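You operate a simulated robot arm through the tools that you are given. There is no shell and no other tool. Be economical: measure what you need, move in short steps, check, and stop when the job is done.

Carry out the task below with a simulated two-armed robot. There is one attempt and no reset: what you move stays moved.

Task
Carry the orange coil with both arms and set it on the orange bench top.

Only the result counts: the job must be done as asked and must still hold three seconds after the hand-in. Knocking over, shifting, dropping, spilling or breaking anything else fails it.

Robot
Two 6-joint arms with three-finger grippers on one trunk, on a base that drives. Base frame: it is fixed to the floor where the robot stands at the start and does not move with it; the origin is under the middle of the robot, x ahead of it, y to its left, z up; the surface under the hand at the start is at about z = 860. Readings come in mm, degrees, newtons and seconds.
The left shoulder is at the start at [40, 147, 1298], the right one opposite. With the tool pointing down near the work surface each hand reaches from about 480 to 580 mm from the robot's upright axis, wherever it stands, measured 20 degrees to its own side. Places, roughly: orange bench top [-1200, 2800, 900]; orange coil (16x34x5 cm) [500, -200, 900]. Payload 2.69 kg a hand.
The tool frame of a hand sits at the grasp point between the pads (the TCP): z along the fingers, y along the line on which they close. The tips reach 29 mm beyond it. The gripper opens to 120 mm. The gripper's body begins 78 mm behind the TCP.
Orientation is that of the tool frame in the base frame, as a unit quaternion [x, y, z, w]. With the fingers straight down and closing along the base's y, the tool's x points along the base's -x, its y along +y and its z along -z.

Tools
- The arms move only by the tool move_arm. It takes "left_steps", "right_steps" or both (then of equal length, played together; a hand with none holds still); each is a list that holds one entry, the list of rows, each a list of 6 numbers: the shift along the tool's x, y, z in mm, then the turn, a rotation vector about the tool's x, y, z in degrees. In form: [[[dx, dy, dz, wx, wy, wz], ...]]. A call has 1 to 20 rows; each row shifts and turns the commanded pose from where the row before left it, along the tool's axes as they then stand. "left_fingers" and "right_fingers" are, for a hand that has rows, the opening, from 0 (shut) to 1 (fully open), set as the call begins (left out, the last holds). Rows are played at 5 a second. More than 50 mm and 8.6 degrees between two rows, or a gripper value outside its range, and nothing of the call is played. A pose out of reach is approached as far as the arm can. The call stops where the force on the tool passes 40 N (or 10 N more than at its start, if that is more) or the arm is blocked; 0.2 s more then pass. Each finger halts on what it meets, pressing with about 27 N; the grip force reading is that of the motor and also rises with nothing between the fingers. The clock runs only during rows and for 0.2 s after the last one: add rows that do not move to give the fingers time. The reply holds the time, the measured pose of the TCP, the force on the tool along the base axes, the opening and the grip force, in the units named above and with some noise, with the torque about the TCP (base axes, N m) and any sound that the robot's microphone picked up, and new pictures: "show" is both (left out), scene, wrist or none (wrist: the cameras of the hands that moved).
- Cameras (640 x 400 px; columns grow to the right, rows downward): "scene" is now at [85.1, -9.6, 1518.6]; the picture's right is [-0.27, -0.96, -0.00], its down [-0.70, 0.20, -0.68] and it looks along [0.66, -0.18, -0.73] (base axes); focal length 249 px, centre (320, 200). "left" rides on the left gripper at [63, 0, -104] in its tool frame; the picture's right is [0.00, 1.00, 0.00], its down [-0.83, 0.00, -0.56] and it looks along [-0.56, 0.00, 0.83] (tool axes); focal length 275 px, centre (320, 200). "right" rides on the right gripper at [63, 0, -104] in its tool frame; the picture's right is [0.01, 1.00, 0.00], its down [-0.83, 0.00, -0.56] and it looks along [-0.56, 0.00, 0.83] (tool axes); focal length 275 px, centre (320, 200).
- lift_body(by): slides the trunk up (or, below 0, down) by that many mm; the arms and the scene camera ride with it, the base frame stays. It gives what a move gives, with no picture.
- steer(legs): drives the robot by 1 to 6 legs, each [ahead, turn to the left] in mm and degrees, along the robot's own axes; the way and the turn of a leg run together, so that a leg with both is an arc; at most 1500 mm and 180 degrees a leg. The arms and the cameras ride along, it lands a little off, and it stops where it bumps. It gives what a move gives, and a new picture of the scene camera.
- aim_head(pan, tilt): turns the head with the scene camera to pan (to the left, within 86 degrees either way) and tilt (down, from -29 to 69), counted from straight ahead of the robot. It gives what a move gives, and a new picture of the scene camera.
- point_at(camera, pixels): for up to 12 pixels [column, row] of the newest picture of that camera ("zoom" is the newest enlarged one), the place [x, y, z] in the base frame of the surface seen there, good to about 2 mm, but the place of the scene camera against the robot may be out by one fixed shift of up to 25 mm in any direction. It takes no simulated time.
- zoom(camera, box): a new picture of the part [left, top, right, bottom] of that camera's present view, enlarged. It takes no simulated time.
- finish_job(): hands the job in; it is judged then, once.

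Keep the steps short. Do not move on a guess: measure, check each grasp and each placing, and mend mistakes. In all there are 80 turns and 260 pictures (those below and enlarged ones count). Leave the grippers open and the arms clear of the work at the hand-in unless told otherwise, and finish with a single line.

The tools are called by a JSON object that holds its "method" and its "body". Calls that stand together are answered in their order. move_arm: Moves the arms, as the interface text tells. Its arguments: {"type":"object","properties":{"left_steps":{"type":"array"},"left_fingers":{"type":"number"},"right_steps":{"type":"array"},"right_fingers":{"type":"number"},"show":{"type":"string","enum":["both","scene","wrist","none"]}},"required":[]} The other tools are called the same way: lift_body (by) slides the trunk up or down; steer (legs) drives the base; aim_head (pan, tilt) turns the head that bears the scene camera; point_at (camera, pixels) gives the place of the surface under pixels of a picture; zoom (camera, box) takes an enlarged picture of a part of a camera's view; finish_job () hands the job in.

At the start:

```text
t: 0.0
left_tool_pos: [540.0, 38.2, 1132.7]
left_orientation: [0.0, 1.0, 0.0, 0.0]
left_wrist_force: [-0.2, 0.2, 0.1]
left_ft_torque: [0.02, 0.0, 0.01]
left_width: 120.2
left_gripper_force: 0.1
right_tool_pos: [342.2, -335.1, 1128.3]
right_orientation: [0.0, 1.0, 0.0, 0.001]
right_wrist_force: [0.2, -0.5, 1.0]
right_ft_torque: [-0.01, -0.03, -0.03]
right_width: 119.8
right_gripper_force: 0.0
trunk travel left (down, up): [-425.0, 72.0]
robot x, y, heading: [-1.4, -2.3, -0.1]
head pan, tilt: [-15.5, 46.9]
```

scene: 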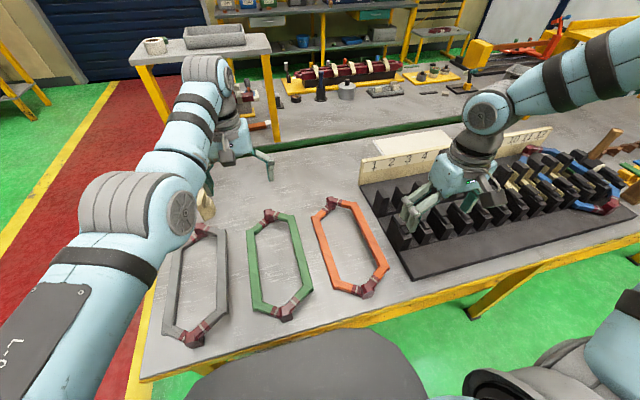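
right: 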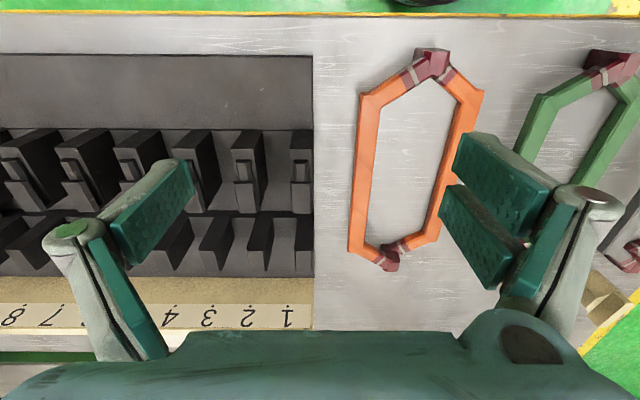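
left: 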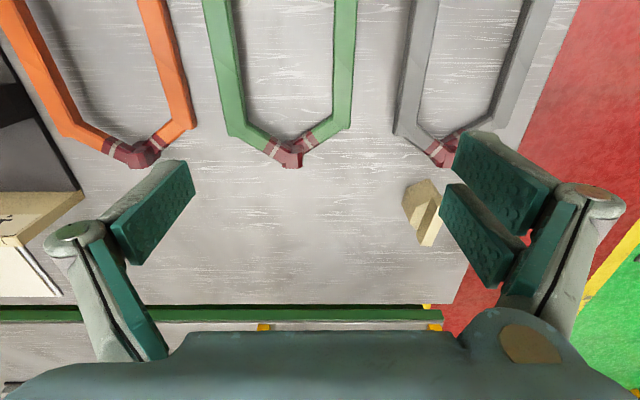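

I see the orange coil in the scene at about (350,245). I'll measure points on it with the scene and right wrist cameras.

{"method": "point_at", "body": {"camera": "scene", "pixels": [[332, 203], [366, 289], [318, 235], [336, 278], [364, 225], [382, 265], [350, 245], [322, 215], [352, 206], [385, 270]]}}

{"method": "point_at", "body": {"camera": "right", "pixels": [[433, 62], [388, 260], [362, 170], [367, 105], [357, 240], [475, 105], [447, 190], [410, 170], [435, 230], [400, 85], [462, 82]]}}

{"method": "zoom", "body": {"camera": "scene", "box": [230, 170, 450, 310]}}

```text
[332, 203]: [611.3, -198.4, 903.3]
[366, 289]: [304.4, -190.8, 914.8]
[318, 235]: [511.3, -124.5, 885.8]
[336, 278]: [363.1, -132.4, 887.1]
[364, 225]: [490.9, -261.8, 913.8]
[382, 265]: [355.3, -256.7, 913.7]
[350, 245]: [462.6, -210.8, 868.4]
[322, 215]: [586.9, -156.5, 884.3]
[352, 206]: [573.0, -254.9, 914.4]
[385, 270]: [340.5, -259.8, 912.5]
```

```text
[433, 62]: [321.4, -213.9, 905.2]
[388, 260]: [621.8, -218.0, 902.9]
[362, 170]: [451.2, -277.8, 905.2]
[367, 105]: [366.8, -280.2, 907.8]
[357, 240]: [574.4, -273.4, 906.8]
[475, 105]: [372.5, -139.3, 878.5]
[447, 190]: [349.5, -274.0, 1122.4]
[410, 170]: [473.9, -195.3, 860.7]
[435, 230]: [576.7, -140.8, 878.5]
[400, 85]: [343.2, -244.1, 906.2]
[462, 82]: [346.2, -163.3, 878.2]
```

```text
2.86 times, centred on (340, 240) of scene
```

zoom: 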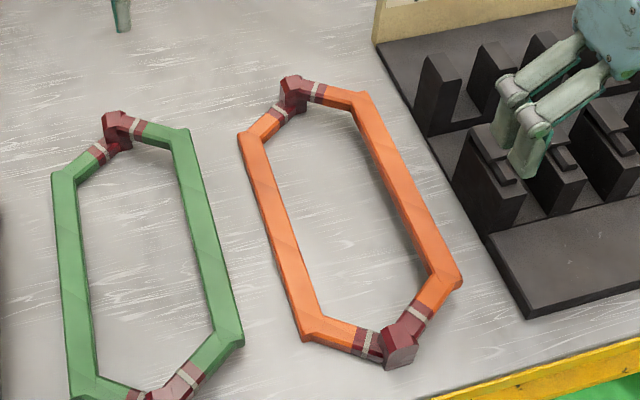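

The wrist camera gives the right leg (top z≈906, y≈-277) and left leg (top z≈878, y≈-140). Next I measure leg widths and clearances to the fixture and green coil with wrist cameras.

{"method": "point_at", "body": {"camera": "right", "pixels": [[355, 180], [358, 180], [372, 180], [376, 180], [364, 210], [310, 200], [316, 200], [330, 150], [300, 80], [455, 120], [472, 120], [520, 150]]}}

{"method": "point_at", "body": {"camera": "left", "pixels": [[160, 60], [172, 60], [183, 60], [222, 60], [232, 60], [243, 60], [40, 60], [50, 60], [60, 60], [200, 60], [345, 60], [135, 155]]}}

{"method": "zoom", "body": {"camera": "right", "box": [300, 30, 540, 280]}}

{"method": "aim_head", "body": {"pan": 86, "tilt": 15}}

```text
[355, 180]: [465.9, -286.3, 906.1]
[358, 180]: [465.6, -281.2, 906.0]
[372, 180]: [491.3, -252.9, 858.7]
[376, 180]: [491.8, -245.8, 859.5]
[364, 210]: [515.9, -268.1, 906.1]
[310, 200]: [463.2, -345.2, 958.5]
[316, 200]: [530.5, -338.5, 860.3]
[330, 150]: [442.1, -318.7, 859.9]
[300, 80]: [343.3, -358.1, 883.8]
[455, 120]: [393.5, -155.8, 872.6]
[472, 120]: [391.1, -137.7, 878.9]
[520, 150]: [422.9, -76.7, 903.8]
```

```text
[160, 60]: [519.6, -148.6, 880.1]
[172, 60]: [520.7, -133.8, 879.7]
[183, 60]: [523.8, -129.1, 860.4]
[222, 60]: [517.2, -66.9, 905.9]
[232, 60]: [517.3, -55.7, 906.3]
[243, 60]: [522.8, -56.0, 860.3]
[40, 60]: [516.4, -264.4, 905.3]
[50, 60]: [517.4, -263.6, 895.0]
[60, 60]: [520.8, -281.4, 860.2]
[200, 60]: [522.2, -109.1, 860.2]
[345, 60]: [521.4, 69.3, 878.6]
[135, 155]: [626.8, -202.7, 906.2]
```

```text
1.60 times, centred on (420, 155) of right
```

zoom: 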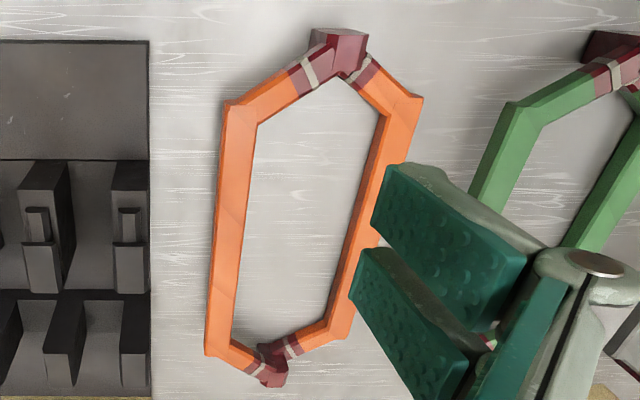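

```text
t: 1.8
left_tool_pos: [541.3, 38.3, 1132.3]
left_orientation: [-0.001, 1.0, 0.0, 0.0]
left_wrist_force: [-0.2, -0.5, 0.2]
left_ft_torque: [0.0, -0.01, -0.01]
left_width: 120.2
left_gripper_force: 0.0
right_tool_pos: [342.1, -334.8, 1128.7]
right_orientation: [0.0, 1.0, -0.001, 0.0]
right_wrist_force: [-0.1, -0.1, -0.4]
right_ft_torque: [0.02, 0.01, -0.02]
right_width: 120.0
right_gripper_force: 0.2
trunk travel left (down, up): [-425.0, 72.0]
robot x, y, heading: [-4.5, 0.1, 0.0]
head pan, tilt: [85.9, 15.0]
```

scene: 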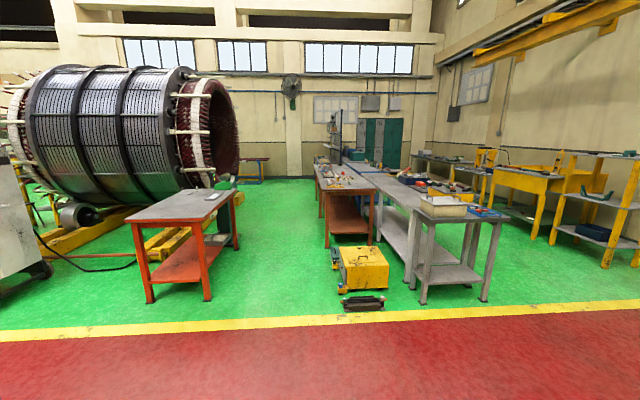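

The orange bench is at about (185,205), with some object on its far-right part. I zoom in and measure it.

{"method": "zoom", "body": {"camera": "scene", "box": [100, 160, 280, 310]}}

{"method": "point_at", "body": {"camera": "scene", "pixels": [[128, 221], [208, 221], [162, 196], [232, 192], [180, 205], [214, 196], [208, 199], [150, 297], [207, 297], [235, 245], [205, 210], [220, 200]]}}

```text
2.67 times, centred on (190, 235) of scene
```

zoom: 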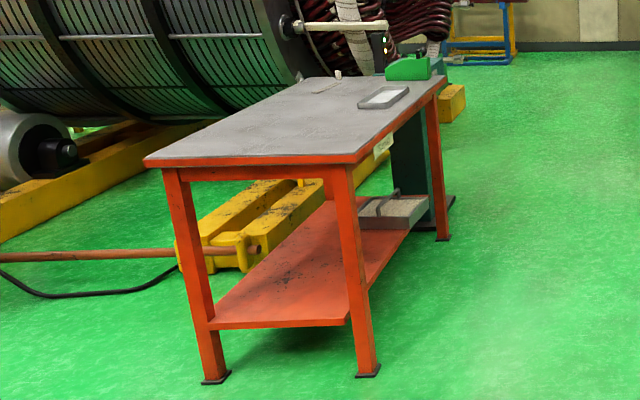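

```text
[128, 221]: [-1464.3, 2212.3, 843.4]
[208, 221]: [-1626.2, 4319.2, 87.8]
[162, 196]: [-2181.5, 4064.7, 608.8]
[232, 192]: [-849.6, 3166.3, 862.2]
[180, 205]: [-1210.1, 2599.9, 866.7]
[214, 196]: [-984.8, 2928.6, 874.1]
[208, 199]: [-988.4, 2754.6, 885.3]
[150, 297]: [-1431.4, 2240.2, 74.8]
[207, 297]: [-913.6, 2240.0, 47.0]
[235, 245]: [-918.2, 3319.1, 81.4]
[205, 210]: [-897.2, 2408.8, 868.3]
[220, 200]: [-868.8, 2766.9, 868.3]
```

Bench top near end is free: x≈-1470…-870, y≈2210…2700, z≈860. Now I check the base and near table edge by looking down.

{"method": "aim_head", "body": {"pan": 0, "tilt": 69}}

{"method": "aim_head", "body": {"pan": -45, "tilt": 60}}

```text
t: 3.4
left_tool_pos: [540.4, 39.5, 1132.5]
left_orientation: [0.0, 1.0, 0.0, -0.001]
left_wrist_force: [-0.2, 0.1, 0.3]
left_ft_torque: [-0.01, -0.01, 0.03]
left_width: 120.1
left_gripper_force: 0.0
right_tool_pos: [341.8, -333.8, 1128.4]
right_orientation: [0.0, 1.0, 0.0, 0.001]
right_wrist_force: [0.6, 0.3, 0.6]
right_ft_torque: [0.01, 0.01, 0.0]
right_width: 120.0
right_gripper_force: 0.1
trunk travel left (down, up): [-425.0, 72.0]
robot x, y, heading: [1.7, -0.0, -0.1]
head pan, tilt: [0.0, 68.8]
```

scene: 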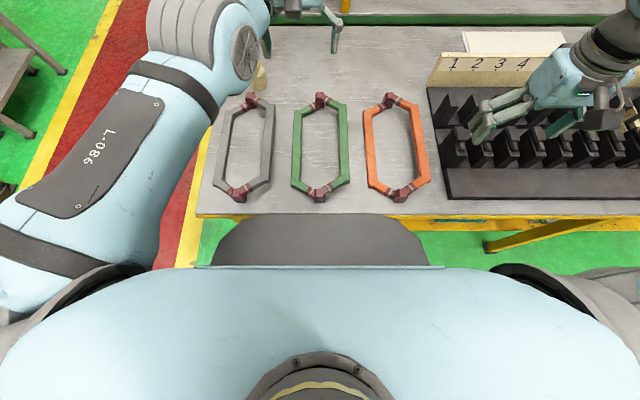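

```text
t: 4.5
left_tool_pos: [541.4, 39.4, 1133.5]
left_orientation: [-0.001, 1.0, 0.0, 0.0]
left_wrist_force: [-0.2, 0.1, -0.6]
left_ft_torque: [0.0, 0.02, -0.01]
left_width: 119.9
left_gripper_force: 0.1
right_tool_pos: [341.6, -333.6, 1129.5]
right_orientation: [-0.001, 1.0, -0.001, 0.001]
right_wrist_force: [1.0, 0.2, 0.5]
right_ft_torque: [-0.02, -0.02, -0.01]
right_width: 119.8
right_gripper_force: 0.1
trunk travel left (down, up): [-425.0, 72.0]
robot x, y, heading: [2.1, -3.4, -0.0]
head pan, tilt: [-45.0, 60.0]
```

scene: 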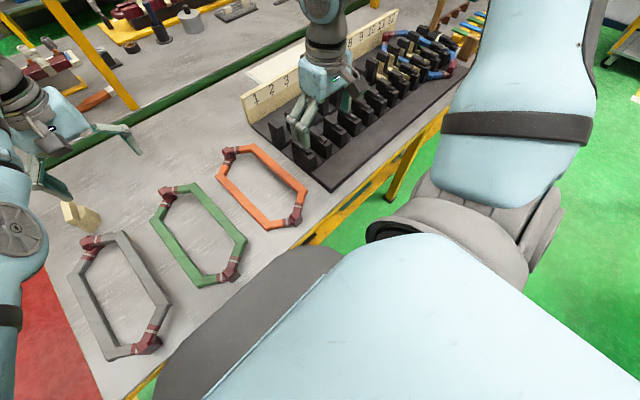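

I check the distance from the base's front lobe to the table edge.

{"method": "point_at", "body": {"camera": "scene", "pixels": [[240, 272], [300, 247], [340, 255], [305, 243], [320, 235], [200, 320], [170, 365], [345, 265]]}}

```text
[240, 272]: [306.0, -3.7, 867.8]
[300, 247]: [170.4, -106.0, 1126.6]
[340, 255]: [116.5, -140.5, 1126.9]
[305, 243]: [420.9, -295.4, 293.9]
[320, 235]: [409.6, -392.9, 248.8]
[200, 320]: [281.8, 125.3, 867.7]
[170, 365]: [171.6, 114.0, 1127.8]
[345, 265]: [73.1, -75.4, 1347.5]
```

The grey lobe is part of the trunk (z≈1127), so the table edge is near x≈270. I back off 60 mm, turn 23° right, and come ahead 40 mm so the coil lies straight ahead; hands are at z≈1130, well above the fixture (~960).

{"method": "steer", "body": {"legs": [[-60, 0], [0, -23], [40, 0]]}}

{"method": "aim_head", "body": {"pan": 0, "tilt": 55}}

```text
t: 7.2
left_tool_pos: [480.6, -188.0, 1138.0]
left_orientation: [0.2, 0.98, -0.001, 0.004]
left_wrist_force: [-0.5, 0.5, 0.3]
left_ft_torque: [-0.03, -0.1, -0.01]
left_width: 119.8
left_gripper_force: 0.0
right_tool_pos: [152.0, -454.4, 1132.0]
right_orientation: [0.199, 0.98, -0.001, 0.005]
right_wrist_force: [-0.6, -0.6, 0.1]
right_ft_torque: [-0.01, -0.08, -0.01]
right_width: 119.9
right_gripper_force: 0.1
trunk travel left (down, up): [-425.0, 72.0]
robot x, y, heading: [-22.7, -14.9, -23.0]
head pan, tilt: [-45.0, 60.0]
```

scene: 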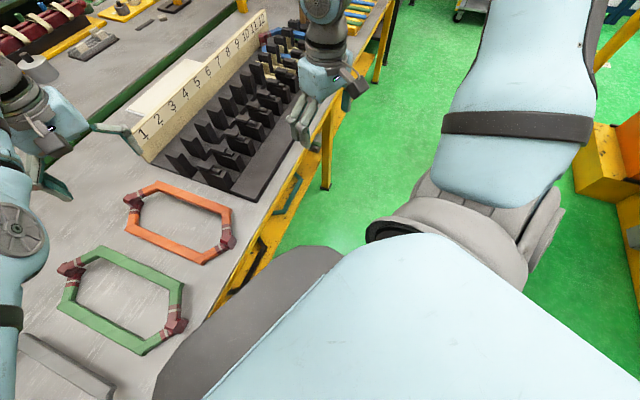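

```text
t: 8.3
left_tool_pos: [491.4, -191.2, 1132.4]
left_orientation: [0.2, 0.98, 0.0, -0.001]
left_wrist_force: [-0.1, 0.1, 0.9]
left_ft_torque: [0.0, 0.04, -0.02]
left_width: 120.2
left_gripper_force: 0.0
right_tool_pos: [162.2, -457.8, 1127.9]
right_orientation: [0.199, 0.98, -0.001, 0.0]
right_wrist_force: [0.5, 0.5, 1.0]
right_ft_torque: [0.0, 0.02, 0.03]
right_width: 119.9
right_gripper_force: 0.1
trunk travel left (down, up): [-425.0, 72.0]
robot x, y, heading: [-22.8, -11.5, -22.9]
head pan, tilt: [0.0, 55.0]
```

scene: 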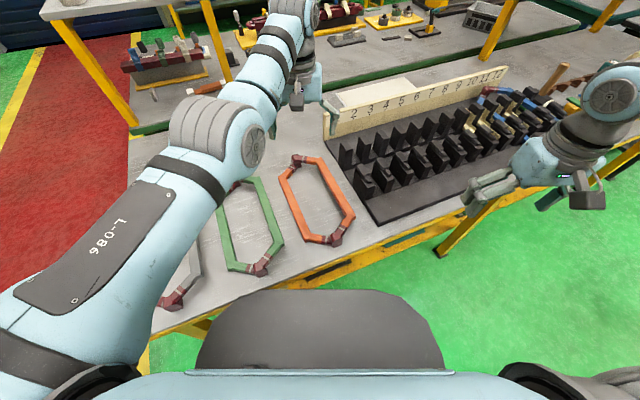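

Both hands ride as expected. I first undo the yaw (23° back, so the fingers close along base y), then shift left to (510,-140) and right to (430,-276), staying high.

{"method": "move_arm", "body": {"left_steps": [[[0, 0, 0, 0, 0, -7.7], [0, 0, 0, 0, 0, -7.7], [0, 0, 0, 0, 0, -7.6], [-3, 7.3, 0, 0, 0, 0], [-3, 7.3, 0, 0, 0, 0], [-3, 7.3, 0, 0, 0, 0], [-3, 7.3, 0, 0, 0, 0], [-3, 7.3, 0, 0, 0, 0], [-2, 7.3, 0, 0, 0, 0], [-2, 7.3, 0, 0, 0, 0]]], "right_steps": [[[0, 0, 0, 0, 0, -7.7], [0, 0, 0, 0, 0, -7.7], [0, 0, 0, 0, 0, -7.6], [-38.3, 26, 0, 0, 0, 0], [-38.3, 26, 0, 0, 0, 0], [-38.3, 26, 0, 0, 0, 0], [-38.3, 26, 0, 0, 0, 0], [-38.3, 26, 0, 0, 0, 0], [-38.3, 26, 0, 0, 0, 0], [-38.3, 26, 0, 0, 0, 0]]], "left_fingers": 0.55, "right_fingers": 0.55}}

```text
t: 10.5
left_tool_pos: [516.0, -145.7, 1132.3]
left_orientation: [0.0, 1.0, 0.0, 0.0]
left_wrist_force: [0.2, 0.8, 0.3]
left_ft_torque: [0.02, -0.03, -0.02]
left_width: 66.0
left_gripper_force: 0.0
left hand out of reach, approached as far as the arm can: row 8, 10
right_tool_pos: [166.1, -450.3, 1124.4]
right_orientation: [-0.001, 1.0, 0.001, 0.001]
right_wrist_force: [0.2, 0.0, -0.2]
right_ft_torque: [0.0, -0.01, -0.01]
right_width: 66.2
right_gripper_force: 0.1
right hand out of reach, approached as far as the arm can: row 4, 5, 6, 7, 8, 9, 10
trunk travel left (down, up): [-425.0, 72.0]
robot x, y, heading: [-24.4, -16.4, -22.8]
head pan, tilt: [0.0, 55.0]
```

scene: 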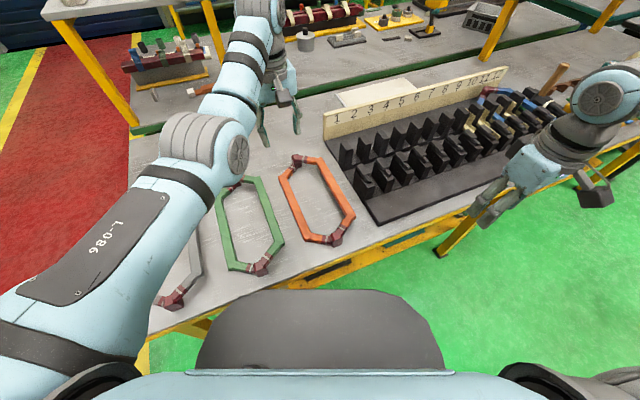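
right: 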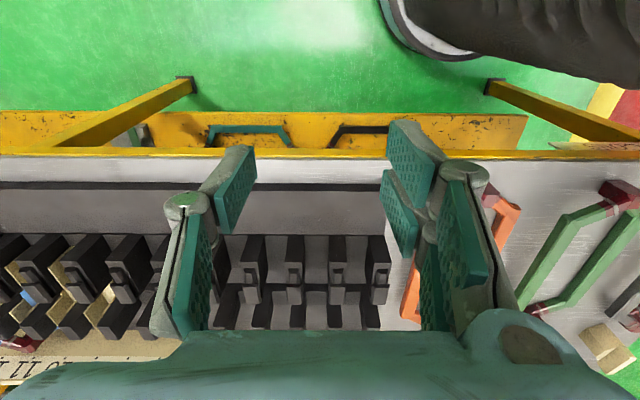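
left: 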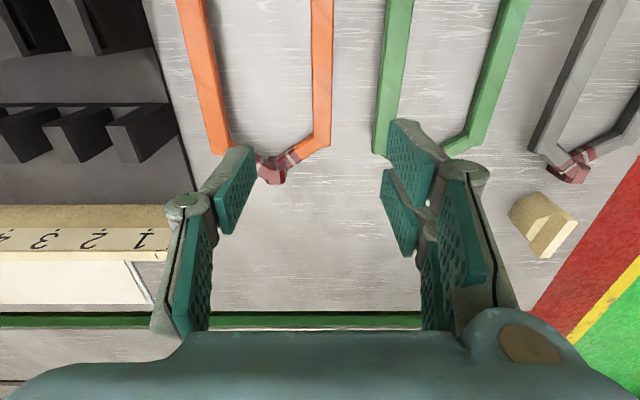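

The right hand stayed at (166,-450): that pose with yaw is out of reach. I'll undo the right hand's yaw and translate inward aligned with the robot instead, then see the reach.

{"method": "move_arm", "body": {"right_steps": [[[0, 0, 0, 0, 0, 7.7], [0, 0, 0, 0, 0, 7.7], [0, 0, 0, 0, 0, 7.6], [-22, 33, 0, 0, 0, 0], [-22, 33, 0, 0, 0, 0], [-22, 33, 0, 0, 0, 0], [-22, 33, 0, 0, 0, 0], [-22, 33, 0, 0, 0, 0]]]}}

```text
t: 12.3
left_tool_pos: [515.7, -146.8, 1132.7]
left_orientation: [0.0, 1.0, 0.0, 0.0]
left_wrist_force: [-0.1, 0.0, 1.0]
left_ft_torque: [0.01, 0.01, 0.0]
left_width: 65.8
left_gripper_force: 0.0
right_tool_pos: [164.7, -449.6, 1124.0]
right_orientation: [0.199, 0.98, 0.0, 0.001]
right_wrist_force: [-0.7, -0.4, -0.3]
right_ft_torque: [0.0, 0.02, -0.01]
right_width: 66.2
right_gripper_force: 0.1
right hand out of reach, approached as far as the arm can: row 4, 5, 6, 7, 8
trunk travel left (down, up): [-425.0, 72.0]
robot x, y, heading: [-22.3, -17.0, -22.8]
head pan, tilt: [0.0, 55.0]
```

scene: 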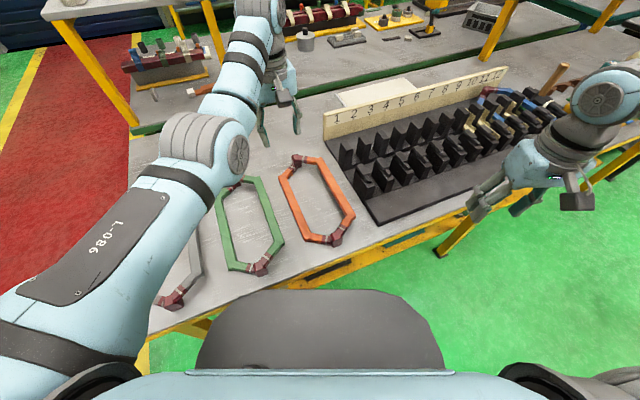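
right: 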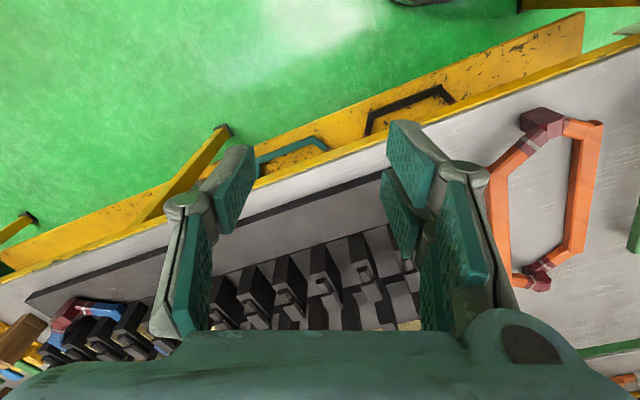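

The limit appears to be an inner radius (~475 mm). I move the right hand outward first, then swing it inward along an arc of radius ~525 mm.

{"method": "move_arm", "body": {"right_steps": [[[-39, -33, 0, 0, 0, 0], [-23, 28.5, 0, 0, 0, 0], [-23, 28.5, 0, 0, 0, 0], [-23, 39.5, 0, 0, 0, 0], [-23, 39.5, 0, 0, 0, 0], [-15.5, 43, 0, 0, 0, 0], [-15.5, 43, 0, 0, 0, 0]]]}}

```text
refused: row 1 steps farther than a row can; nothing moved
```

Row 1 is 51 mm, over the limit; I split it.

{"method": "move_arm", "body": {"right_steps": [[[-19, -16, 0, 0, 0, 0], [-20, -17, 0, 0, 0, 0], [-23, 28.5, 0, 0, 0, 0], [-23, 28.5, 0, 0, 0, 0], [-23, 39.5, 0, 0, 0, 0], [-23, 39.5, 0, 0, 0, 0], [-15.5, 43, 0, 0, 0, 0], [-15.5, 43, 0, 0, 0, 0]]]}}

```text
t: 14.1
left_tool_pos: [515.1, -145.1, 1132.8]
left_orientation: [0.0, 1.0, -0.001, -0.001]
left_wrist_force: [0.9, -0.1, -0.1]
left_ft_torque: [0.02, 0.01, 0.0]
left_width: 65.9
left_gripper_force: 0.1
right_tool_pos: [179.1, -473.2, 1116.1]
right_orientation: [0.2, 0.98, -0.001, 0.002]
right_wrist_force: [0.5, -0.6, 0.2]
right_ft_torque: [0.01, 0.03, 0.01]
right_width: 66.0
right_gripper_force: 0.1
right hand out of reach, approached as far as the arm can: row 3, 4, 5, 6, 7, 8
trunk travel left (down, up): [-425.0, 72.0]
robot x, y, heading: [-22.4, -11.8, -23.2]
head pan, tilt: [0.0, 55.0]
```

scene: 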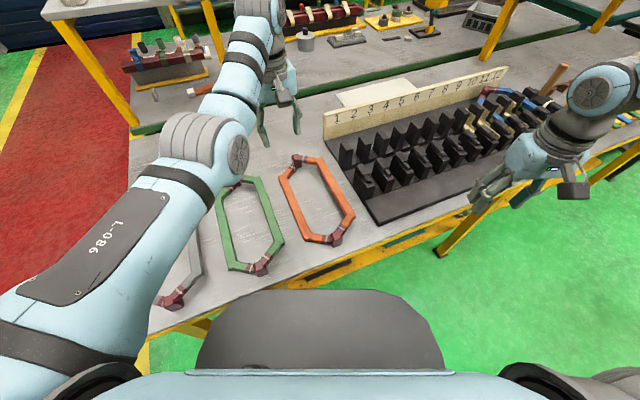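
right: 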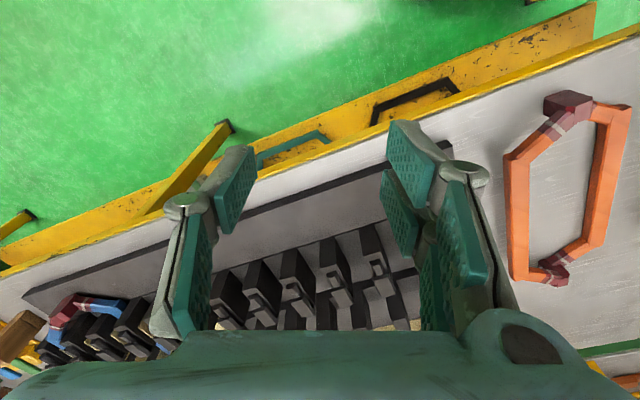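

Moving inward is blocked at this height. Reach is specified near the work surface, so I lower the right hand to about z≈1020 (still above the fixture's ~960) and try inward again.

{"method": "move_arm", "body": {"right_steps": [[[0, 0, 32, 0, 0, 0], [0, 0, 32, 0, 0, 0], [0, 0, 32, 0, 0, 0], [-20, 25, 0, 0, 0, 0], [-20, 25, 0, 0, 0, 0], [-20, 25, 0, 0, 0, 0], [-20, 25, 0, 0, 0, 0]]]}}

```text
t: 15.7
left_tool_pos: [515.7, -146.4, 1132.7]
left_orientation: [0.0, 1.0, 0.001, -0.001]
left_wrist_force: [-1.4, -0.5, 0.6]
left_ft_torque: [0.0, -0.01, -0.02]
left_width: 66.3
left_gripper_force: 0.0
right_tool_pos: [178.6, -473.5, 1024.4]
right_orientation: [0.199, 0.98, -0.001, 0.002]
right_wrist_force: [0.0, 0.1, -0.1]
right_ft_torque: [-0.04, 0.01, -0.05]
right_width: 66.1
right_gripper_force: 0.0
right hand out of reach, approached as far as the arm can: row 4, 5, 6, 7
trunk travel left (down, up): [-425.0, 72.0]
robot x, y, heading: [-26.3, -19.0, -23.0]
head pan, tilt: [0.0, 55.0]
```

scene: 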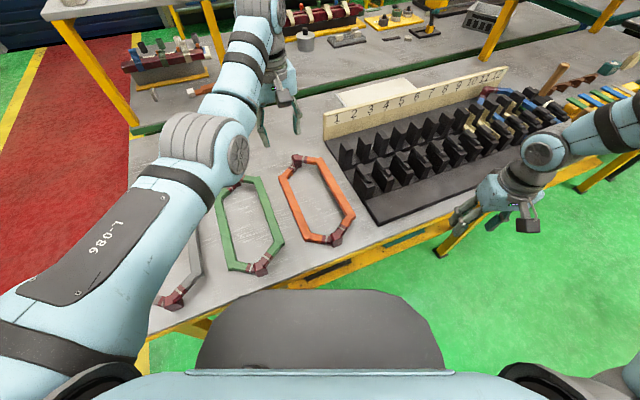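
right: 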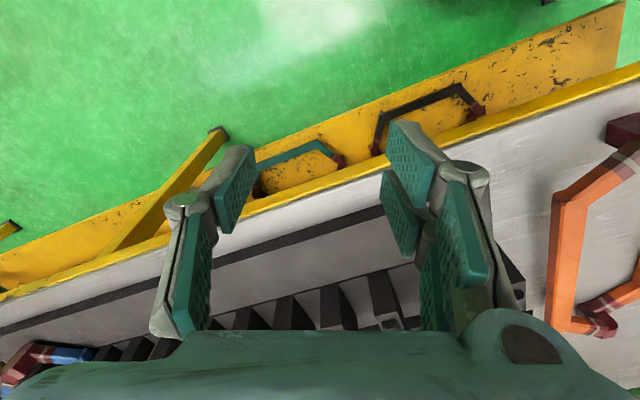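

I probe which directions are limited, with small rows and no pictures.

{"method": "move_arm", "body": {"right_steps": [[[-20, 0, 0, 0, 0, 0], [0, 20, 0, 0, 0, 0], [0, 0, 0, 0, 0, 8], [0, 20, 0, 0, 0, 0], [0, 0, 0, 0, 0, -8], [0, 0, 0, 0, 0, -8], [0, 20, 0, 0, 0, 0]]], "show": "none"}}

```text
t: 17.3
left_tool_pos: [515.5, -144.3, 1133.8]
left_orientation: [0.0, 1.0, 0.0, 0.0]
left_wrist_force: [-0.2, -0.7, 0.0]
left_ft_torque: [-0.03, 0.0, 0.0]
left_width: 66.1
left_gripper_force: 0.1
right_tool_pos: [169.4, -454.4, 1028.9]
right_orientation: [0.13, 0.992, -0.001, 0.002]
right_wrist_force: [-0.8, 0.4, 0.2]
right_ft_torque: [-0.03, -0.02, -0.02]
right_width: 65.9
right_gripper_force: 0.0
right hand out of reach, approached as far as the arm can: row 1, 2, 4, 7
trunk travel left (down, up): [-425.0, 72.0]
robot x, y, heading: [-23.5, -12.8, -22.8]
head pan, tilt: [0.0, 55.0]
```

I'll look at the right arm's configuration.

{"method": "aim_head", "body": {"pan": -65, "tilt": 40}}

```text
t: 18.6
left_tool_pos: [516.0, -145.5, 1132.5]
left_orientation: [0.0, 1.0, 0.0, 0.0]
left_wrist_force: [-0.6, 0.6, 0.3]
left_ft_torque: [-0.01, 0.0, 0.01]
left_width: 66.1
left_gripper_force: 0.1
right_tool_pos: [169.0, -455.6, 1029.3]
right_orientation: [0.13, 0.991, 0.001, 0.002]
right_wrist_force: [-0.4, -0.2, 0.0]
right_ft_torque: [0.02, 0.02, -0.01]
right_width: 65.9
right_gripper_force: 0.1
trunk travel left (down, up): [-425.0, 72.0]
robot x, y, heading: [-26.1, -15.1, -22.8]
head pan, tilt: [-65.0, 40.0]
```

scene: 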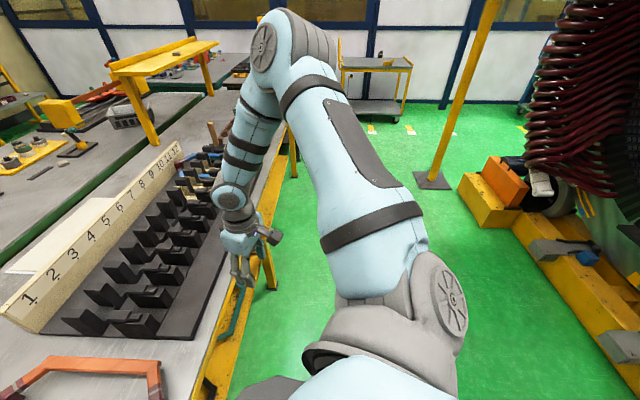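

The arm is elbow-out. I probe going outward and then forward with the right hand at this height (tips at z≈1000, above the fixture).

{"method": "move_arm", "body": {"right_steps": [[[0, -40, 0, 0, 0, 0], [-20, 0, 0, 0, 0, 0], [-20, 0, 0, 0, 0, 0], [-20, 0, 0, 0, 0, 0], [-20, 0, 0, 0, 0, 0]]], "show": "none"}}

```text
t: 19.8
left_tool_pos: [514.7, -146.6, 1132.2]
left_orientation: [0.0, 1.0, 0.0, -0.001]
left_wrist_force: [0.6, -0.3, -1.1]
left_ft_torque: [0.06, 0.01, 0.03]
left_width: 65.7
left_gripper_force: 0.0
right_tool_pos: [204.6, -526.9, 1031.7]
right_orientation: [0.131, 0.991, 0.002, 0.002]
right_wrist_force: [0.3, -0.3, -1.3]
right_ft_torque: [0.03, -0.02, 0.03]
right_width: 65.8
right_gripper_force: 0.0
right hand out of reach, approached as far as the arm can: row 4, 5
trunk travel left (down, up): [-425.0, 72.0]
robot x, y, heading: [-27.9, -16.4, -23.1]
head pan, tilt: [-65.0, 40.0]
```

The boundary seems to be a fixed bearing (~-43° from the robot). I probe whether tilting the hand frees the inward motion.

{"method": "move_arm", "body": {"right_steps": [[[0, 0, 0, -8, 0, 0], [0, 0, 0, -8, 0, 0], [0, 20, 0, 0, 0, 0], [0, 20, 0, 0, 0, 0], [0, 20, 0, 0, 0, 0]]], "show": "none"}}

{"method": "move_arm", "body": {"right_steps": [[[0, 0, 0, 8, 0, 0], [0, 0, 0, 8, 0, 0], [0, 0, 0, 0, 8, 0], [0, 0, 0, 0, 8, 0], [0, 20, 0, 0, 0, 0], [0, 20, 0, 0, 0, 0]]], "show": "none"}}

```text
t: 21.0
left_tool_pos: [515.8, -145.7, 1133.4]
left_orientation: [0.0, 1.0, 0.001, -0.001]
left_wrist_force: [0.3, 0.2, 0.2]
left_ft_torque: [-0.03, 0.03, -0.01]
left_width: 66.1
left_gripper_force: 0.0
right_tool_pos: [208.9, -467.3, 1053.6]
right_orientation: [0.128, 0.982, 0.136, 0.02]
right_wrist_force: [-0.4, 0.3, 0.0]
right_ft_torque: [-0.01, -0.01, -0.01]
right_width: 66.1
right_gripper_force: 0.1
right hand out of reach, approached as far as the arm can: row 2
trunk travel left (down, up): [-425.0, 72.0]
robot x, y, heading: [-26.3, -16.6, -23.0]
head pan, tilt: [-65.0, 40.0]
```

```text
t: 22.4
left_tool_pos: [514.8, -145.0, 1133.9]
left_orientation: [0.0, 1.0, 0.0, 0.0]
left_wrist_force: [-0.3, -0.3, -0.2]
left_ft_torque: [-0.01, -0.01, -0.01]
left_width: 66.1
left_gripper_force: 0.0
right_tool_pos: [129.8, -469.9, 1058.8]
right_orientation: [0.129, 0.982, 0.018, -0.137]
right_wrist_force: [-0.1, 0.3, -0.6]
right_ft_torque: [0.03, 0.01, 0.02]
right_width: 66.2
right_gripper_force: 0.1
right hand out of reach, approached as far as the arm can: row 1, 2, 3, 4, 5, 6
trunk travel left (down, up): [-425.0, 72.0]
robot x, y, heading: [-21.7, -15.3, -23.2]
head pan, tilt: [-65.0, 40.0]
```

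Tilting about tool x by -16° (fingers pointing inward) frees inward motion; the wrist is the limit. I undo the pitch, retilt, and go inward.

{"method": "move_arm", "body": {"right_steps": [[[0, -30, 0, 0, -8, 0], [0, 0, 0, 0, -8, 0], [0, 0, 0, -8, 0, 0], [0, 0, 0, -8, 0, 0], [-20, 20, 0, 0, 0, 0], [-20, 20, 0, 0, 0, 0], [-20, 20, 0, 0, 0, 0], [-20, 20, 0, 0, 0, 0], [-20, 20, 0, 0, 0, 0]]], "show": "scene"}}

```text
t: 24.4
left_tool_pos: [515.2, -146.2, 1134.3]
left_orientation: [0.0, 1.0, 0.0, 0.001]
left_wrist_force: [0.7, 0.6, 0.0]
left_ft_torque: [-0.01, -0.01, 0.0]
left_width: 66.0
left_gripper_force: 0.1
right_tool_pos: [211.2, -441.7, 1085.9]
right_orientation: [0.129, 0.982, 0.138, 0.02]
right_wrist_force: [0.1, 0.6, 0.3]
right_ft_torque: [0.04, 0.0, 0.02]
right_width: 66.1
right_gripper_force: 0.0
right hand out of reach, approached as far as the arm can: row 8, 9
trunk travel left (down, up): [-425.0, 72.0]
robot x, y, heading: [-23.6, -11.2, -22.8]
head pan, tilt: [-65.0, 40.0]
```

scene: 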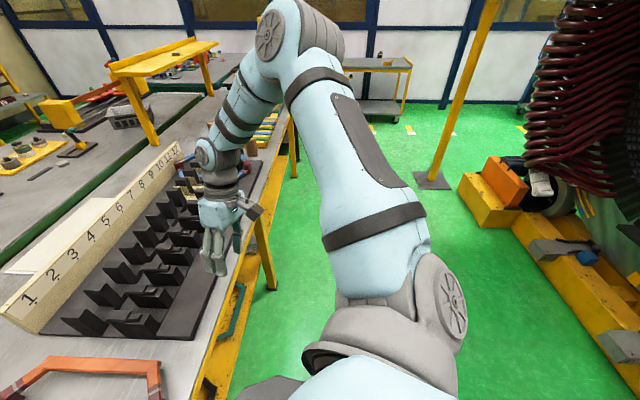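

The wrist-centre position is the limit, not orientation. I test whether the left arm's nearness causes it: left moves outward ~100 mm, then right tries inward again.

{"method": "move_arm", "body": {"left_steps": [[[4, 34, 0, 0, 0, 0], [4, 34, 0, 0, 0, 0], [4, 34, 0, 0, 0, 0], [0, 0, 0, 0, 0, 0], [0, 0, 0, 0, 0, 0], [0, 0, 0, 0, 0, 0]]], "right_steps": [[[0, 0, 0, 0, 0, 0], [0, 0, 0, 0, 0, 0], [0, 0, 0, 0, 0, 0], [-20, 20, 0, 0, 0, 0], [-20, 20, 0, 0, 0, 0], [-20, 20, 0, 0, 0, 0]]], "show": "none"}}

{"method": "aim_head", "body": {"pan": 0, "tilt": 45}}

```text
t: 25.8
left_tool_pos: [558.9, -75.6, 1130.3]
left_orientation: [0.0, 1.0, 0.0, -0.001]
left_wrist_force: [0.7, -0.3, -0.2]
left_ft_torque: [0.0, 0.0, -0.02]
left_width: 65.8
left_gripper_force: 0.0
left hand out of reach, approached as far as the arm can: row 1, 2, 3
right_tool_pos: [211.3, -442.3, 1084.9]
right_orientation: [0.129, 0.982, 0.138, 0.02]
right_wrist_force: [0.5, 0.2, 0.4]
right_ft_torque: [0.05, -0.04, -0.01]
right_width: 65.9
right_gripper_force: 0.0
right hand out of reach, approached as far as the arm can: row 4, 5, 6
trunk travel left (down, up): [-425.0, 72.0]
robot x, y, heading: [-26.9, -13.2, -23.2]
head pan, tilt: [-65.0, 40.0]
```

```text
t: 27.2
left_tool_pos: [557.8, -74.2, 1130.0]
left_orientation: [0.0, 1.0, 0.0, 0.0]
left_wrist_force: [0.7, -0.8, -0.1]
left_ft_torque: [-0.02, 0.0, 0.0]
left_width: 65.9
left_gripper_force: 0.0
right_tool_pos: [212.0, -442.9, 1083.9]
right_orientation: [0.129, 0.982, 0.138, 0.021]
right_wrist_force: [0.6, 0.1, -0.6]
right_ft_torque: [-0.01, 0.02, -0.01]
right_width: 66.2
right_gripper_force: 0.2
trunk travel left (down, up): [-425.0, 72.0]
robot x, y, heading: [-25.9, -15.2, -22.9]
head pan, tilt: [0.0, 45.0]
```

scene: 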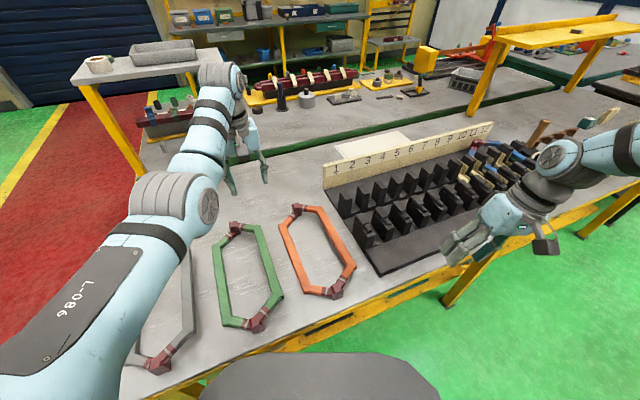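

I measure the left arm's elbow/wrist positions from the picture to understand its configuration, then the right arm's.

{"method": "point_at", "body": {"camera": "scene", "pixels": [[209, 207], [160, 190], [120, 240], [60, 330], [239, 80], [210, 75], [200, 130], [560, 155], [545, 160], [500, 225]]}}

{"method": "aim_head", "body": {"pan": -65, "tilt": 40}}

{"method": "point_at", "body": {"camera": "scene", "pixels": [[266, 45], [315, 25], [340, 110], [370, 220], [450, 300], [345, 350], [205, 155], [235, 110], [410, 330]]}}

{"method": "aim_head", "body": {"pan": 65, "tilt": 40}}

```text
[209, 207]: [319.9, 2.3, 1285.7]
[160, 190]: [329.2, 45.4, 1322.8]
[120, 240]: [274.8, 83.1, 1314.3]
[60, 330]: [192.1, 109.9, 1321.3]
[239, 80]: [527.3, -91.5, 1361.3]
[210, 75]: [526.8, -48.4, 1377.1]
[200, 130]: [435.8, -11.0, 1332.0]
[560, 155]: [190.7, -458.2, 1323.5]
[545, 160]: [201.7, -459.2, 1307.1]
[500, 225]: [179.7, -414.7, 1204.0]
```

```text
t: 28.6
left_tool_pos: [559.9, -75.8, 1129.7]
left_orientation: [0.0, 1.0, 0.0, 0.0]
left_wrist_force: [-0.6, -0.6, 0.1]
left_ft_torque: [0.01, -0.01, 0.01]
left_width: 66.1
left_gripper_force: 0.0
right_tool_pos: [211.6, -442.2, 1084.0]
right_orientation: [0.129, 0.982, 0.139, 0.019]
right_wrist_force: [-0.8, -0.7, 0.6]
right_ft_torque: [-0.01, 0.02, 0.0]
right_width: 65.8
right_gripper_force: 0.1
trunk travel left (down, up): [-425.0, 72.0]
robot x, y, heading: [-27.7, -14.8, -22.7]
head pan, tilt: [-65.0, 40.0]
```

scene: 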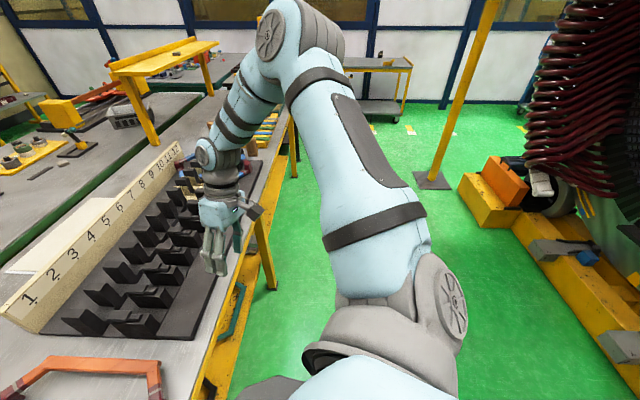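

```text
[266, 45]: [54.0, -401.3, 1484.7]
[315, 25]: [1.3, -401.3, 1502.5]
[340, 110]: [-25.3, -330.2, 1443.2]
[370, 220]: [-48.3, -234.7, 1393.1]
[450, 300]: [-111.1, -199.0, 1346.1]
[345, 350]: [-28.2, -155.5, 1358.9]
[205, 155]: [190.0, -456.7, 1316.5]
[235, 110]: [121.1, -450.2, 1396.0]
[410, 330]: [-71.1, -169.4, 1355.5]
```

```text
t: 30.7
left_tool_pos: [559.1, -75.7, 1128.9]
left_orientation: [-0.001, 1.0, 0.001, 0.0]
left_wrist_force: [-0.1, 0.2, 0.0]
left_ft_torque: [-0.02, -0.02, 0.03]
left_width: 65.9
left_gripper_force: 0.1
right_tool_pos: [211.7, -442.8, 1085.2]
right_orientation: [0.129, 0.982, 0.138, 0.02]
right_wrist_force: [-1.1, 0.0, -0.2]
right_ft_torque: [0.02, 0.03, -0.02]
right_width: 66.1
right_gripper_force: 0.1
trunk travel left (down, up): [-425.0, 72.0]
robot x, y, heading: [-22.4, -14.3, -23.2]
head pan, tilt: [65.0, 40.0]
```

scene: 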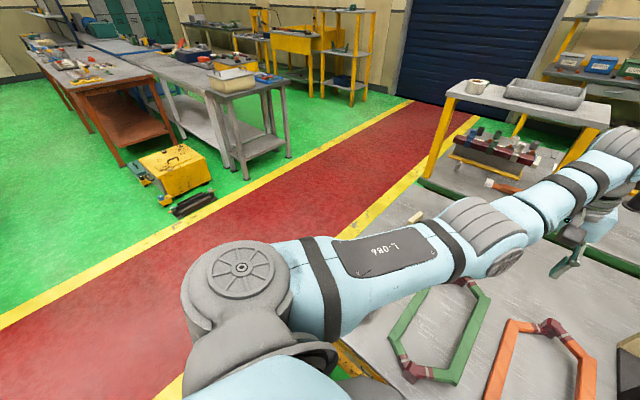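

Now I test the left arm's freedom: bring its yaw back to robot-aligned and move back toward radius ~530, then lower, reading which rows fail.

{"method": "move_arm", "body": {"left_steps": [[[0, 0, 0, 0, 0, 7.7], [0, 0, 0, 0, 0, 7.7], [0, 0, 0, 0, 0, 7.6], [20, 0, 0, 0, 0, 0], [20, 0, 0, 0, 0, 0], [0, 0, 30, 0, 0, 0], [0, 0, 30, 0, 0, 0], [20, 0, 0, 0, 0, 0]]], "show": "none"}}

```text
t: 32.5
left_tool_pos: [544.7, -73.7, 1066.1]
left_orientation: [0.198, 0.98, 0.0, 0.001]
left_wrist_force: [-0.6, -0.3, -0.6]
left_ft_torque: [0.01, -0.03, 0.0]
left_width: 66.1
left_gripper_force: 0.0
left hand out of reach, approached as far as the arm can: row 4, 5, 8
right_tool_pos: [211.2, -443.4, 1085.3]
right_orientation: [0.128, 0.982, 0.138, 0.02]
right_wrist_force: [0.1, -0.2, 0.5]
right_ft_torque: [-0.02, -0.01, 0.01]
right_width: 66.0
right_gripper_force: 0.0
trunk travel left (down, up): [-425.0, 72.0]
robot x, y, heading: [-21.5, -16.3, -22.7]
head pan, tilt: [65.0, 40.0]
```

Left frees up as it goes lower. I continue lowering left to z≈970 and try moving back again (tips stay ≥35 mm above the coils).

{"method": "move_arm", "body": {"left_steps": [[[0, 0, 30, 0, 0, 0], [20, 0, 0, 0, 0, 0], [0, 0, 30, 0, 0, 0], [20, 0, 0, 0, 0, 0], [0, 0, 30, 0, 0, 0], [20, 0, 0, 0, 0, 0]]], "show": "scene"}}

```text
t: 33.9
left_tool_pos: [499.5, -54.4, 970.7]
left_orientation: [0.198, 0.98, -0.001, 0.001]
left_wrist_force: [1.0, -0.3, -0.6]
left_ft_torque: [-0.02, -0.02, 0.02]
left_width: 66.1
left_gripper_force: 0.1
left hand out of reach, approached as far as the arm can: row 2, 4
right_tool_pos: [211.3, -442.6, 1085.2]
right_orientation: [0.129, 0.982, 0.138, 0.02]
right_wrist_force: [-0.4, 0.6, 0.2]
right_ft_torque: [0.0, -0.05, 0.01]
right_width: 66.1
right_gripper_force: 0.2
trunk travel left (down, up): [-425.0, 72.0]
robot x, y, heading: [-21.8, -11.2, -22.9]
head pan, tilt: [65.0, 40.0]
```

scene: 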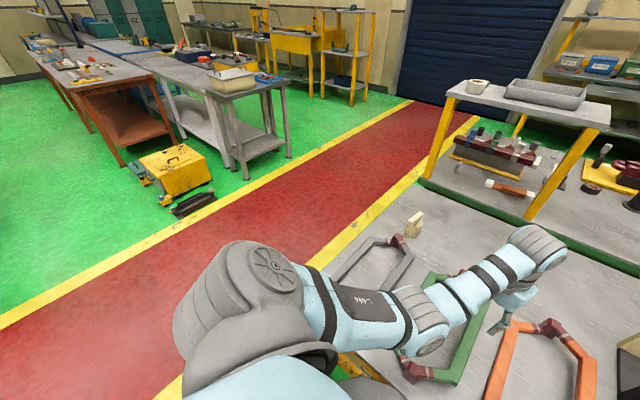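

The left arm is in an elbow-low posture. I measure its elbow height for safety.

{"method": "point_at", "body": {"camera": "scene", "pixels": [[430, 346], [425, 315], [355, 300], [540, 245], [470, 310], [272, 265], [395, 350]]}}

```text
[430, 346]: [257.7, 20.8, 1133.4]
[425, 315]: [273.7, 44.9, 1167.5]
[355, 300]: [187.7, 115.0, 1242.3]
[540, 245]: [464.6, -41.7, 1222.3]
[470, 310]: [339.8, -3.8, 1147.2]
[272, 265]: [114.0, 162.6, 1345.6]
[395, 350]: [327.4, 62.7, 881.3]
```

Left elbow is safe (z≈1130). The right arm is elbow-high; I stretch it outward to near full reach (hand untilted), then try swinging inward at full stretch.

{"method": "move_arm", "body": {"right_steps": [[[0, -20, 0, 8, 0, 0], [0, -20, 0, 8, 0, 0], [-17, -21, 0, 0, 0, 0], [-17, -21, 0, 0, 0, 0], [-17, -21, 0, 0, 0, 0], [-17, -21, 0, 0, 0, 0], [-17, -21, 0, 0, 0, 0], [-20, 28, 0, 0, 0, 0], [-20, 28, 0, 0, 0, 0], [-20, 28, 0, 0, 0, 0], [-20, 28, 0, 0, 0, 0]]], "show": "none"}}

{"method": "aim_head", "body": {"pan": -60, "tilt": 40}}

```text
t: 36.3
left_tool_pos: [498.4, -55.0, 969.5]
left_orientation: [0.199, 0.98, 0.001, 0.001]
left_wrist_force: [0.1, -0.7, -0.9]
left_ft_torque: [-0.02, -0.03, 0.04]
left_width: 65.8
left_gripper_force: 0.0
right_tool_pos: [219.0, -560.9, 1073.8]
right_orientation: [0.13, 0.991, 0.0, 0.001]
right_wrist_force: [-0.2, 0.3, 0.2]
right_ft_torque: [0.02, 0.01, 0.01]
right_width: 65.8
right_gripper_force: 0.2
right hand out of reach, approached as far as the arm can: row 1, 2, 5, 6, 7, 8, 9, 10, 11
trunk travel left (down, up): [-425.0, 72.0]
robot x, y, heading: [-22.3, -11.9, -23.1]
head pan, tilt: [65.0, 40.0]
```

```text
t: 38.3
left_tool_pos: [498.7, -55.1, 970.4]
left_orientation: [0.199, 0.98, -0.001, 0.001]
left_wrist_force: [-0.7, -0.4, 0.3]
left_ft_torque: [0.01, 0.0, 0.01]
left_width: 66.2
left_gripper_force: 0.2
right_tool_pos: [218.2, -561.8, 1074.2]
right_orientation: [0.129, 0.992, 0.0, 0.001]
right_wrist_force: [1.1, 0.2, 0.1]
right_ft_torque: [0.0, 0.02, 0.01]
right_width: 66.0
right_gripper_force: 0.2
trunk travel left (down, up): [-425.0, 72.0]
robot x, y, heading: [-25.4, -16.3, -22.8]
head pan, tilt: [-60.0, 40.0]
```

scene: 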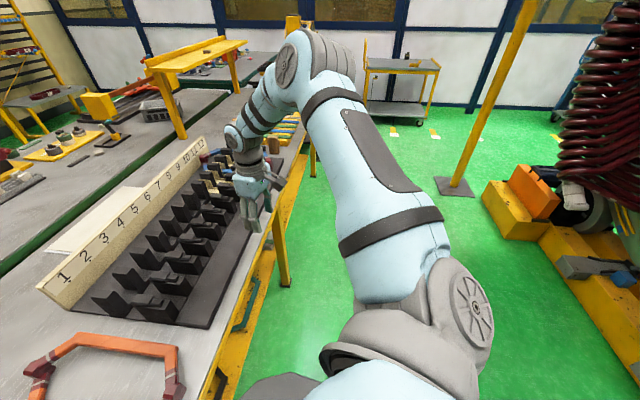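

The right arm is limited around bearing -43°, likely an arm-axis dead zone near shoulder height. I plan to back off from the table to re-pose it low in free space; first I check what's behind on the right side.

{"method": "aim_head", "body": {"pan": -86, "tilt": 25}}

{"method": "point_at", "body": {"camera": "scene", "pixels": [[600, 380], [630, 300], [500, 250], [560, 300], [450, 150], [600, 200]]}}

{"method": "aim_head", "body": {"pan": 86, "tilt": 25}}

{"method": "point_at", "body": {"camera": "scene", "pixels": [[20, 380], [20, 300], [20, 240], [80, 350], [80, 280], [150, 300]]}}

```text
t: 39.2
left_tool_pos: [498.6, -55.1, 969.7]
left_orientation: [0.199, 0.98, 0.0, -0.001]
left_wrist_force: [-0.6, -0.3, -0.4]
left_ft_torque: [-0.03, 0.01, 0.01]
left_width: 65.9
left_gripper_force: 0.1
right_tool_pos: [218.2, -561.3, 1074.0]
right_orientation: [0.13, 0.992, -0.001, 0.001]
right_wrist_force: [0.1, -0.1, 0.3]
right_ft_torque: [0.02, 0.01, 0.03]
right_width: 65.8
right_gripper_force: 0.1
trunk travel left (down, up): [-425.0, 72.0]
robot x, y, heading: [-17.9, -15.0, -23.0]
head pan, tilt: [-85.9, 25.0]
```

scene: 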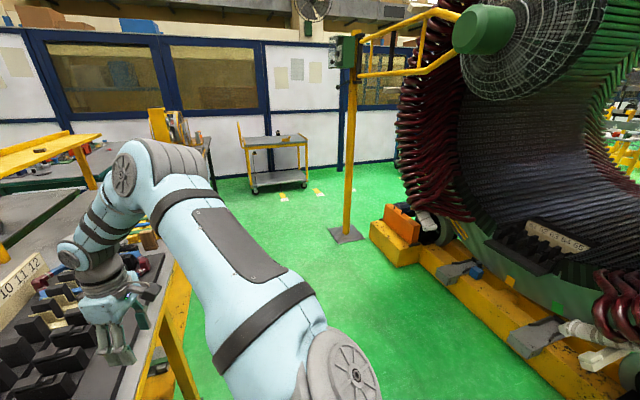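

```text
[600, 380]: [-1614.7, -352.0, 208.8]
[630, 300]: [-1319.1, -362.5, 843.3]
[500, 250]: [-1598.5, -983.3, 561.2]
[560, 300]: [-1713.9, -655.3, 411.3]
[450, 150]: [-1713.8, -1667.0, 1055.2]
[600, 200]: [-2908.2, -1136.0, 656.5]
```

```text
t: 41.8
left_tool_pos: [498.6, -54.4, 968.4]
left_orientation: [0.199, 0.98, 0.0, 0.0]
left_wrist_force: [0.5, -0.6, -0.3]
left_ft_torque: [-0.02, 0.03, -0.04]
left_width: 66.0
left_gripper_force: 0.1
right_tool_pos: [217.9, -562.4, 1074.7]
right_orientation: [0.13, 0.992, -0.001, 0.001]
right_wrist_force: [-0.4, -0.1, -0.2]
right_ft_torque: [0.0, 0.01, 0.01]
right_width: 65.9
right_gripper_force: 0.0
trunk travel left (down, up): [-425.0, 72.0]
robot x, y, heading: [-24.1, -15.1, -22.9]
head pan, tilt: [85.9, 25.0]
```

scene: 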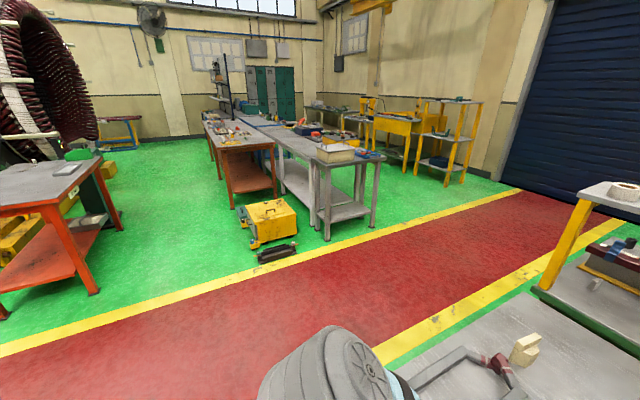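

```text
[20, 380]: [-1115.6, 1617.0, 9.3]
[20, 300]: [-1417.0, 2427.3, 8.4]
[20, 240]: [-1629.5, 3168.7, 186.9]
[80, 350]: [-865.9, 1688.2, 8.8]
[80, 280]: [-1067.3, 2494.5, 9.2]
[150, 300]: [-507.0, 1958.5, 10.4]
```

Behind is clear for about 1 m (stator starts at x≈-1300). I back off 400 mm; the hands clear all tops (tips ≥ 940 vs coils 906).

{"method": "steer", "body": {"legs": [[-400, 0]]}}

{"method": "move_arm", "body": {"right_steps": [[[0, 0, 35, 0, 0, 0], [0, 0, 35, 0, 0, 0], [0, 0, 35, 0, 0, 0], [0, 0, 35, 0, 0, 0], [-14, 20, 0, 0, 0, 0], [-14, 20, 0, 0, 0, 0], [-14, 20, 0, 0, 0, 0], [-14, 20, 0, 0, 0, 0]]], "show": "none"}}

```text
t: 44.3
left_tool_pos: [133.4, 99.4, 968.9]
left_orientation: [0.201, 0.98, 0.0, -0.001]
left_wrist_force: [-0.4, -0.7, -0.1]
left_ft_torque: [0.01, 0.03, 0.03]
left_width: 66.0
left_gripper_force: 0.0
right_tool_pos: [-149.5, -407.7, 1074.6]
right_orientation: [0.131, 0.991, -0.001, 0.0]
right_wrist_force: [0.7, -0.6, 0.4]
right_ft_torque: [0.01, 0.01, 0.0]
right_width: 65.8
right_gripper_force: 0.1
trunk travel left (down, up): [-425.0, 72.0]
robot x, y, heading: [-391.1, 139.9, -23.3]
head pan, tilt: [85.9, 25.0]
```

scene: 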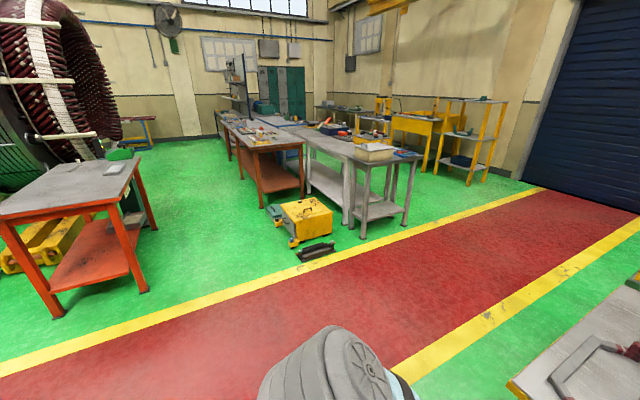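

```text
t: 46.1
left_tool_pos: [131.5, 99.7, 969.5]
left_orientation: [0.201, 0.98, 0.0, 0.001]
left_wrist_force: [0.7, -0.8, 0.6]
left_ft_torque: [0.02, 0.0, 0.0]
left_width: 66.0
left_gripper_force: 0.1
right_tool_pos: [-170.9, -392.4, 953.7]
right_orientation: [0.132, 0.991, -0.001, 0.002]
right_wrist_force: [-0.5, 0.9, -0.5]
right_ft_torque: [0.0, 0.0, 0.0]
right_width: 66.0
right_gripper_force: 0.0
right hand out of reach, approached as far as the arm can: row 2, 3, 4, 5, 6, 7, 8
trunk travel left (down, up): [-425.0, 72.0]
robot x, y, heading: [-388.3, 140.2, -23.2]
head pan, tilt: [85.9, 25.0]
```

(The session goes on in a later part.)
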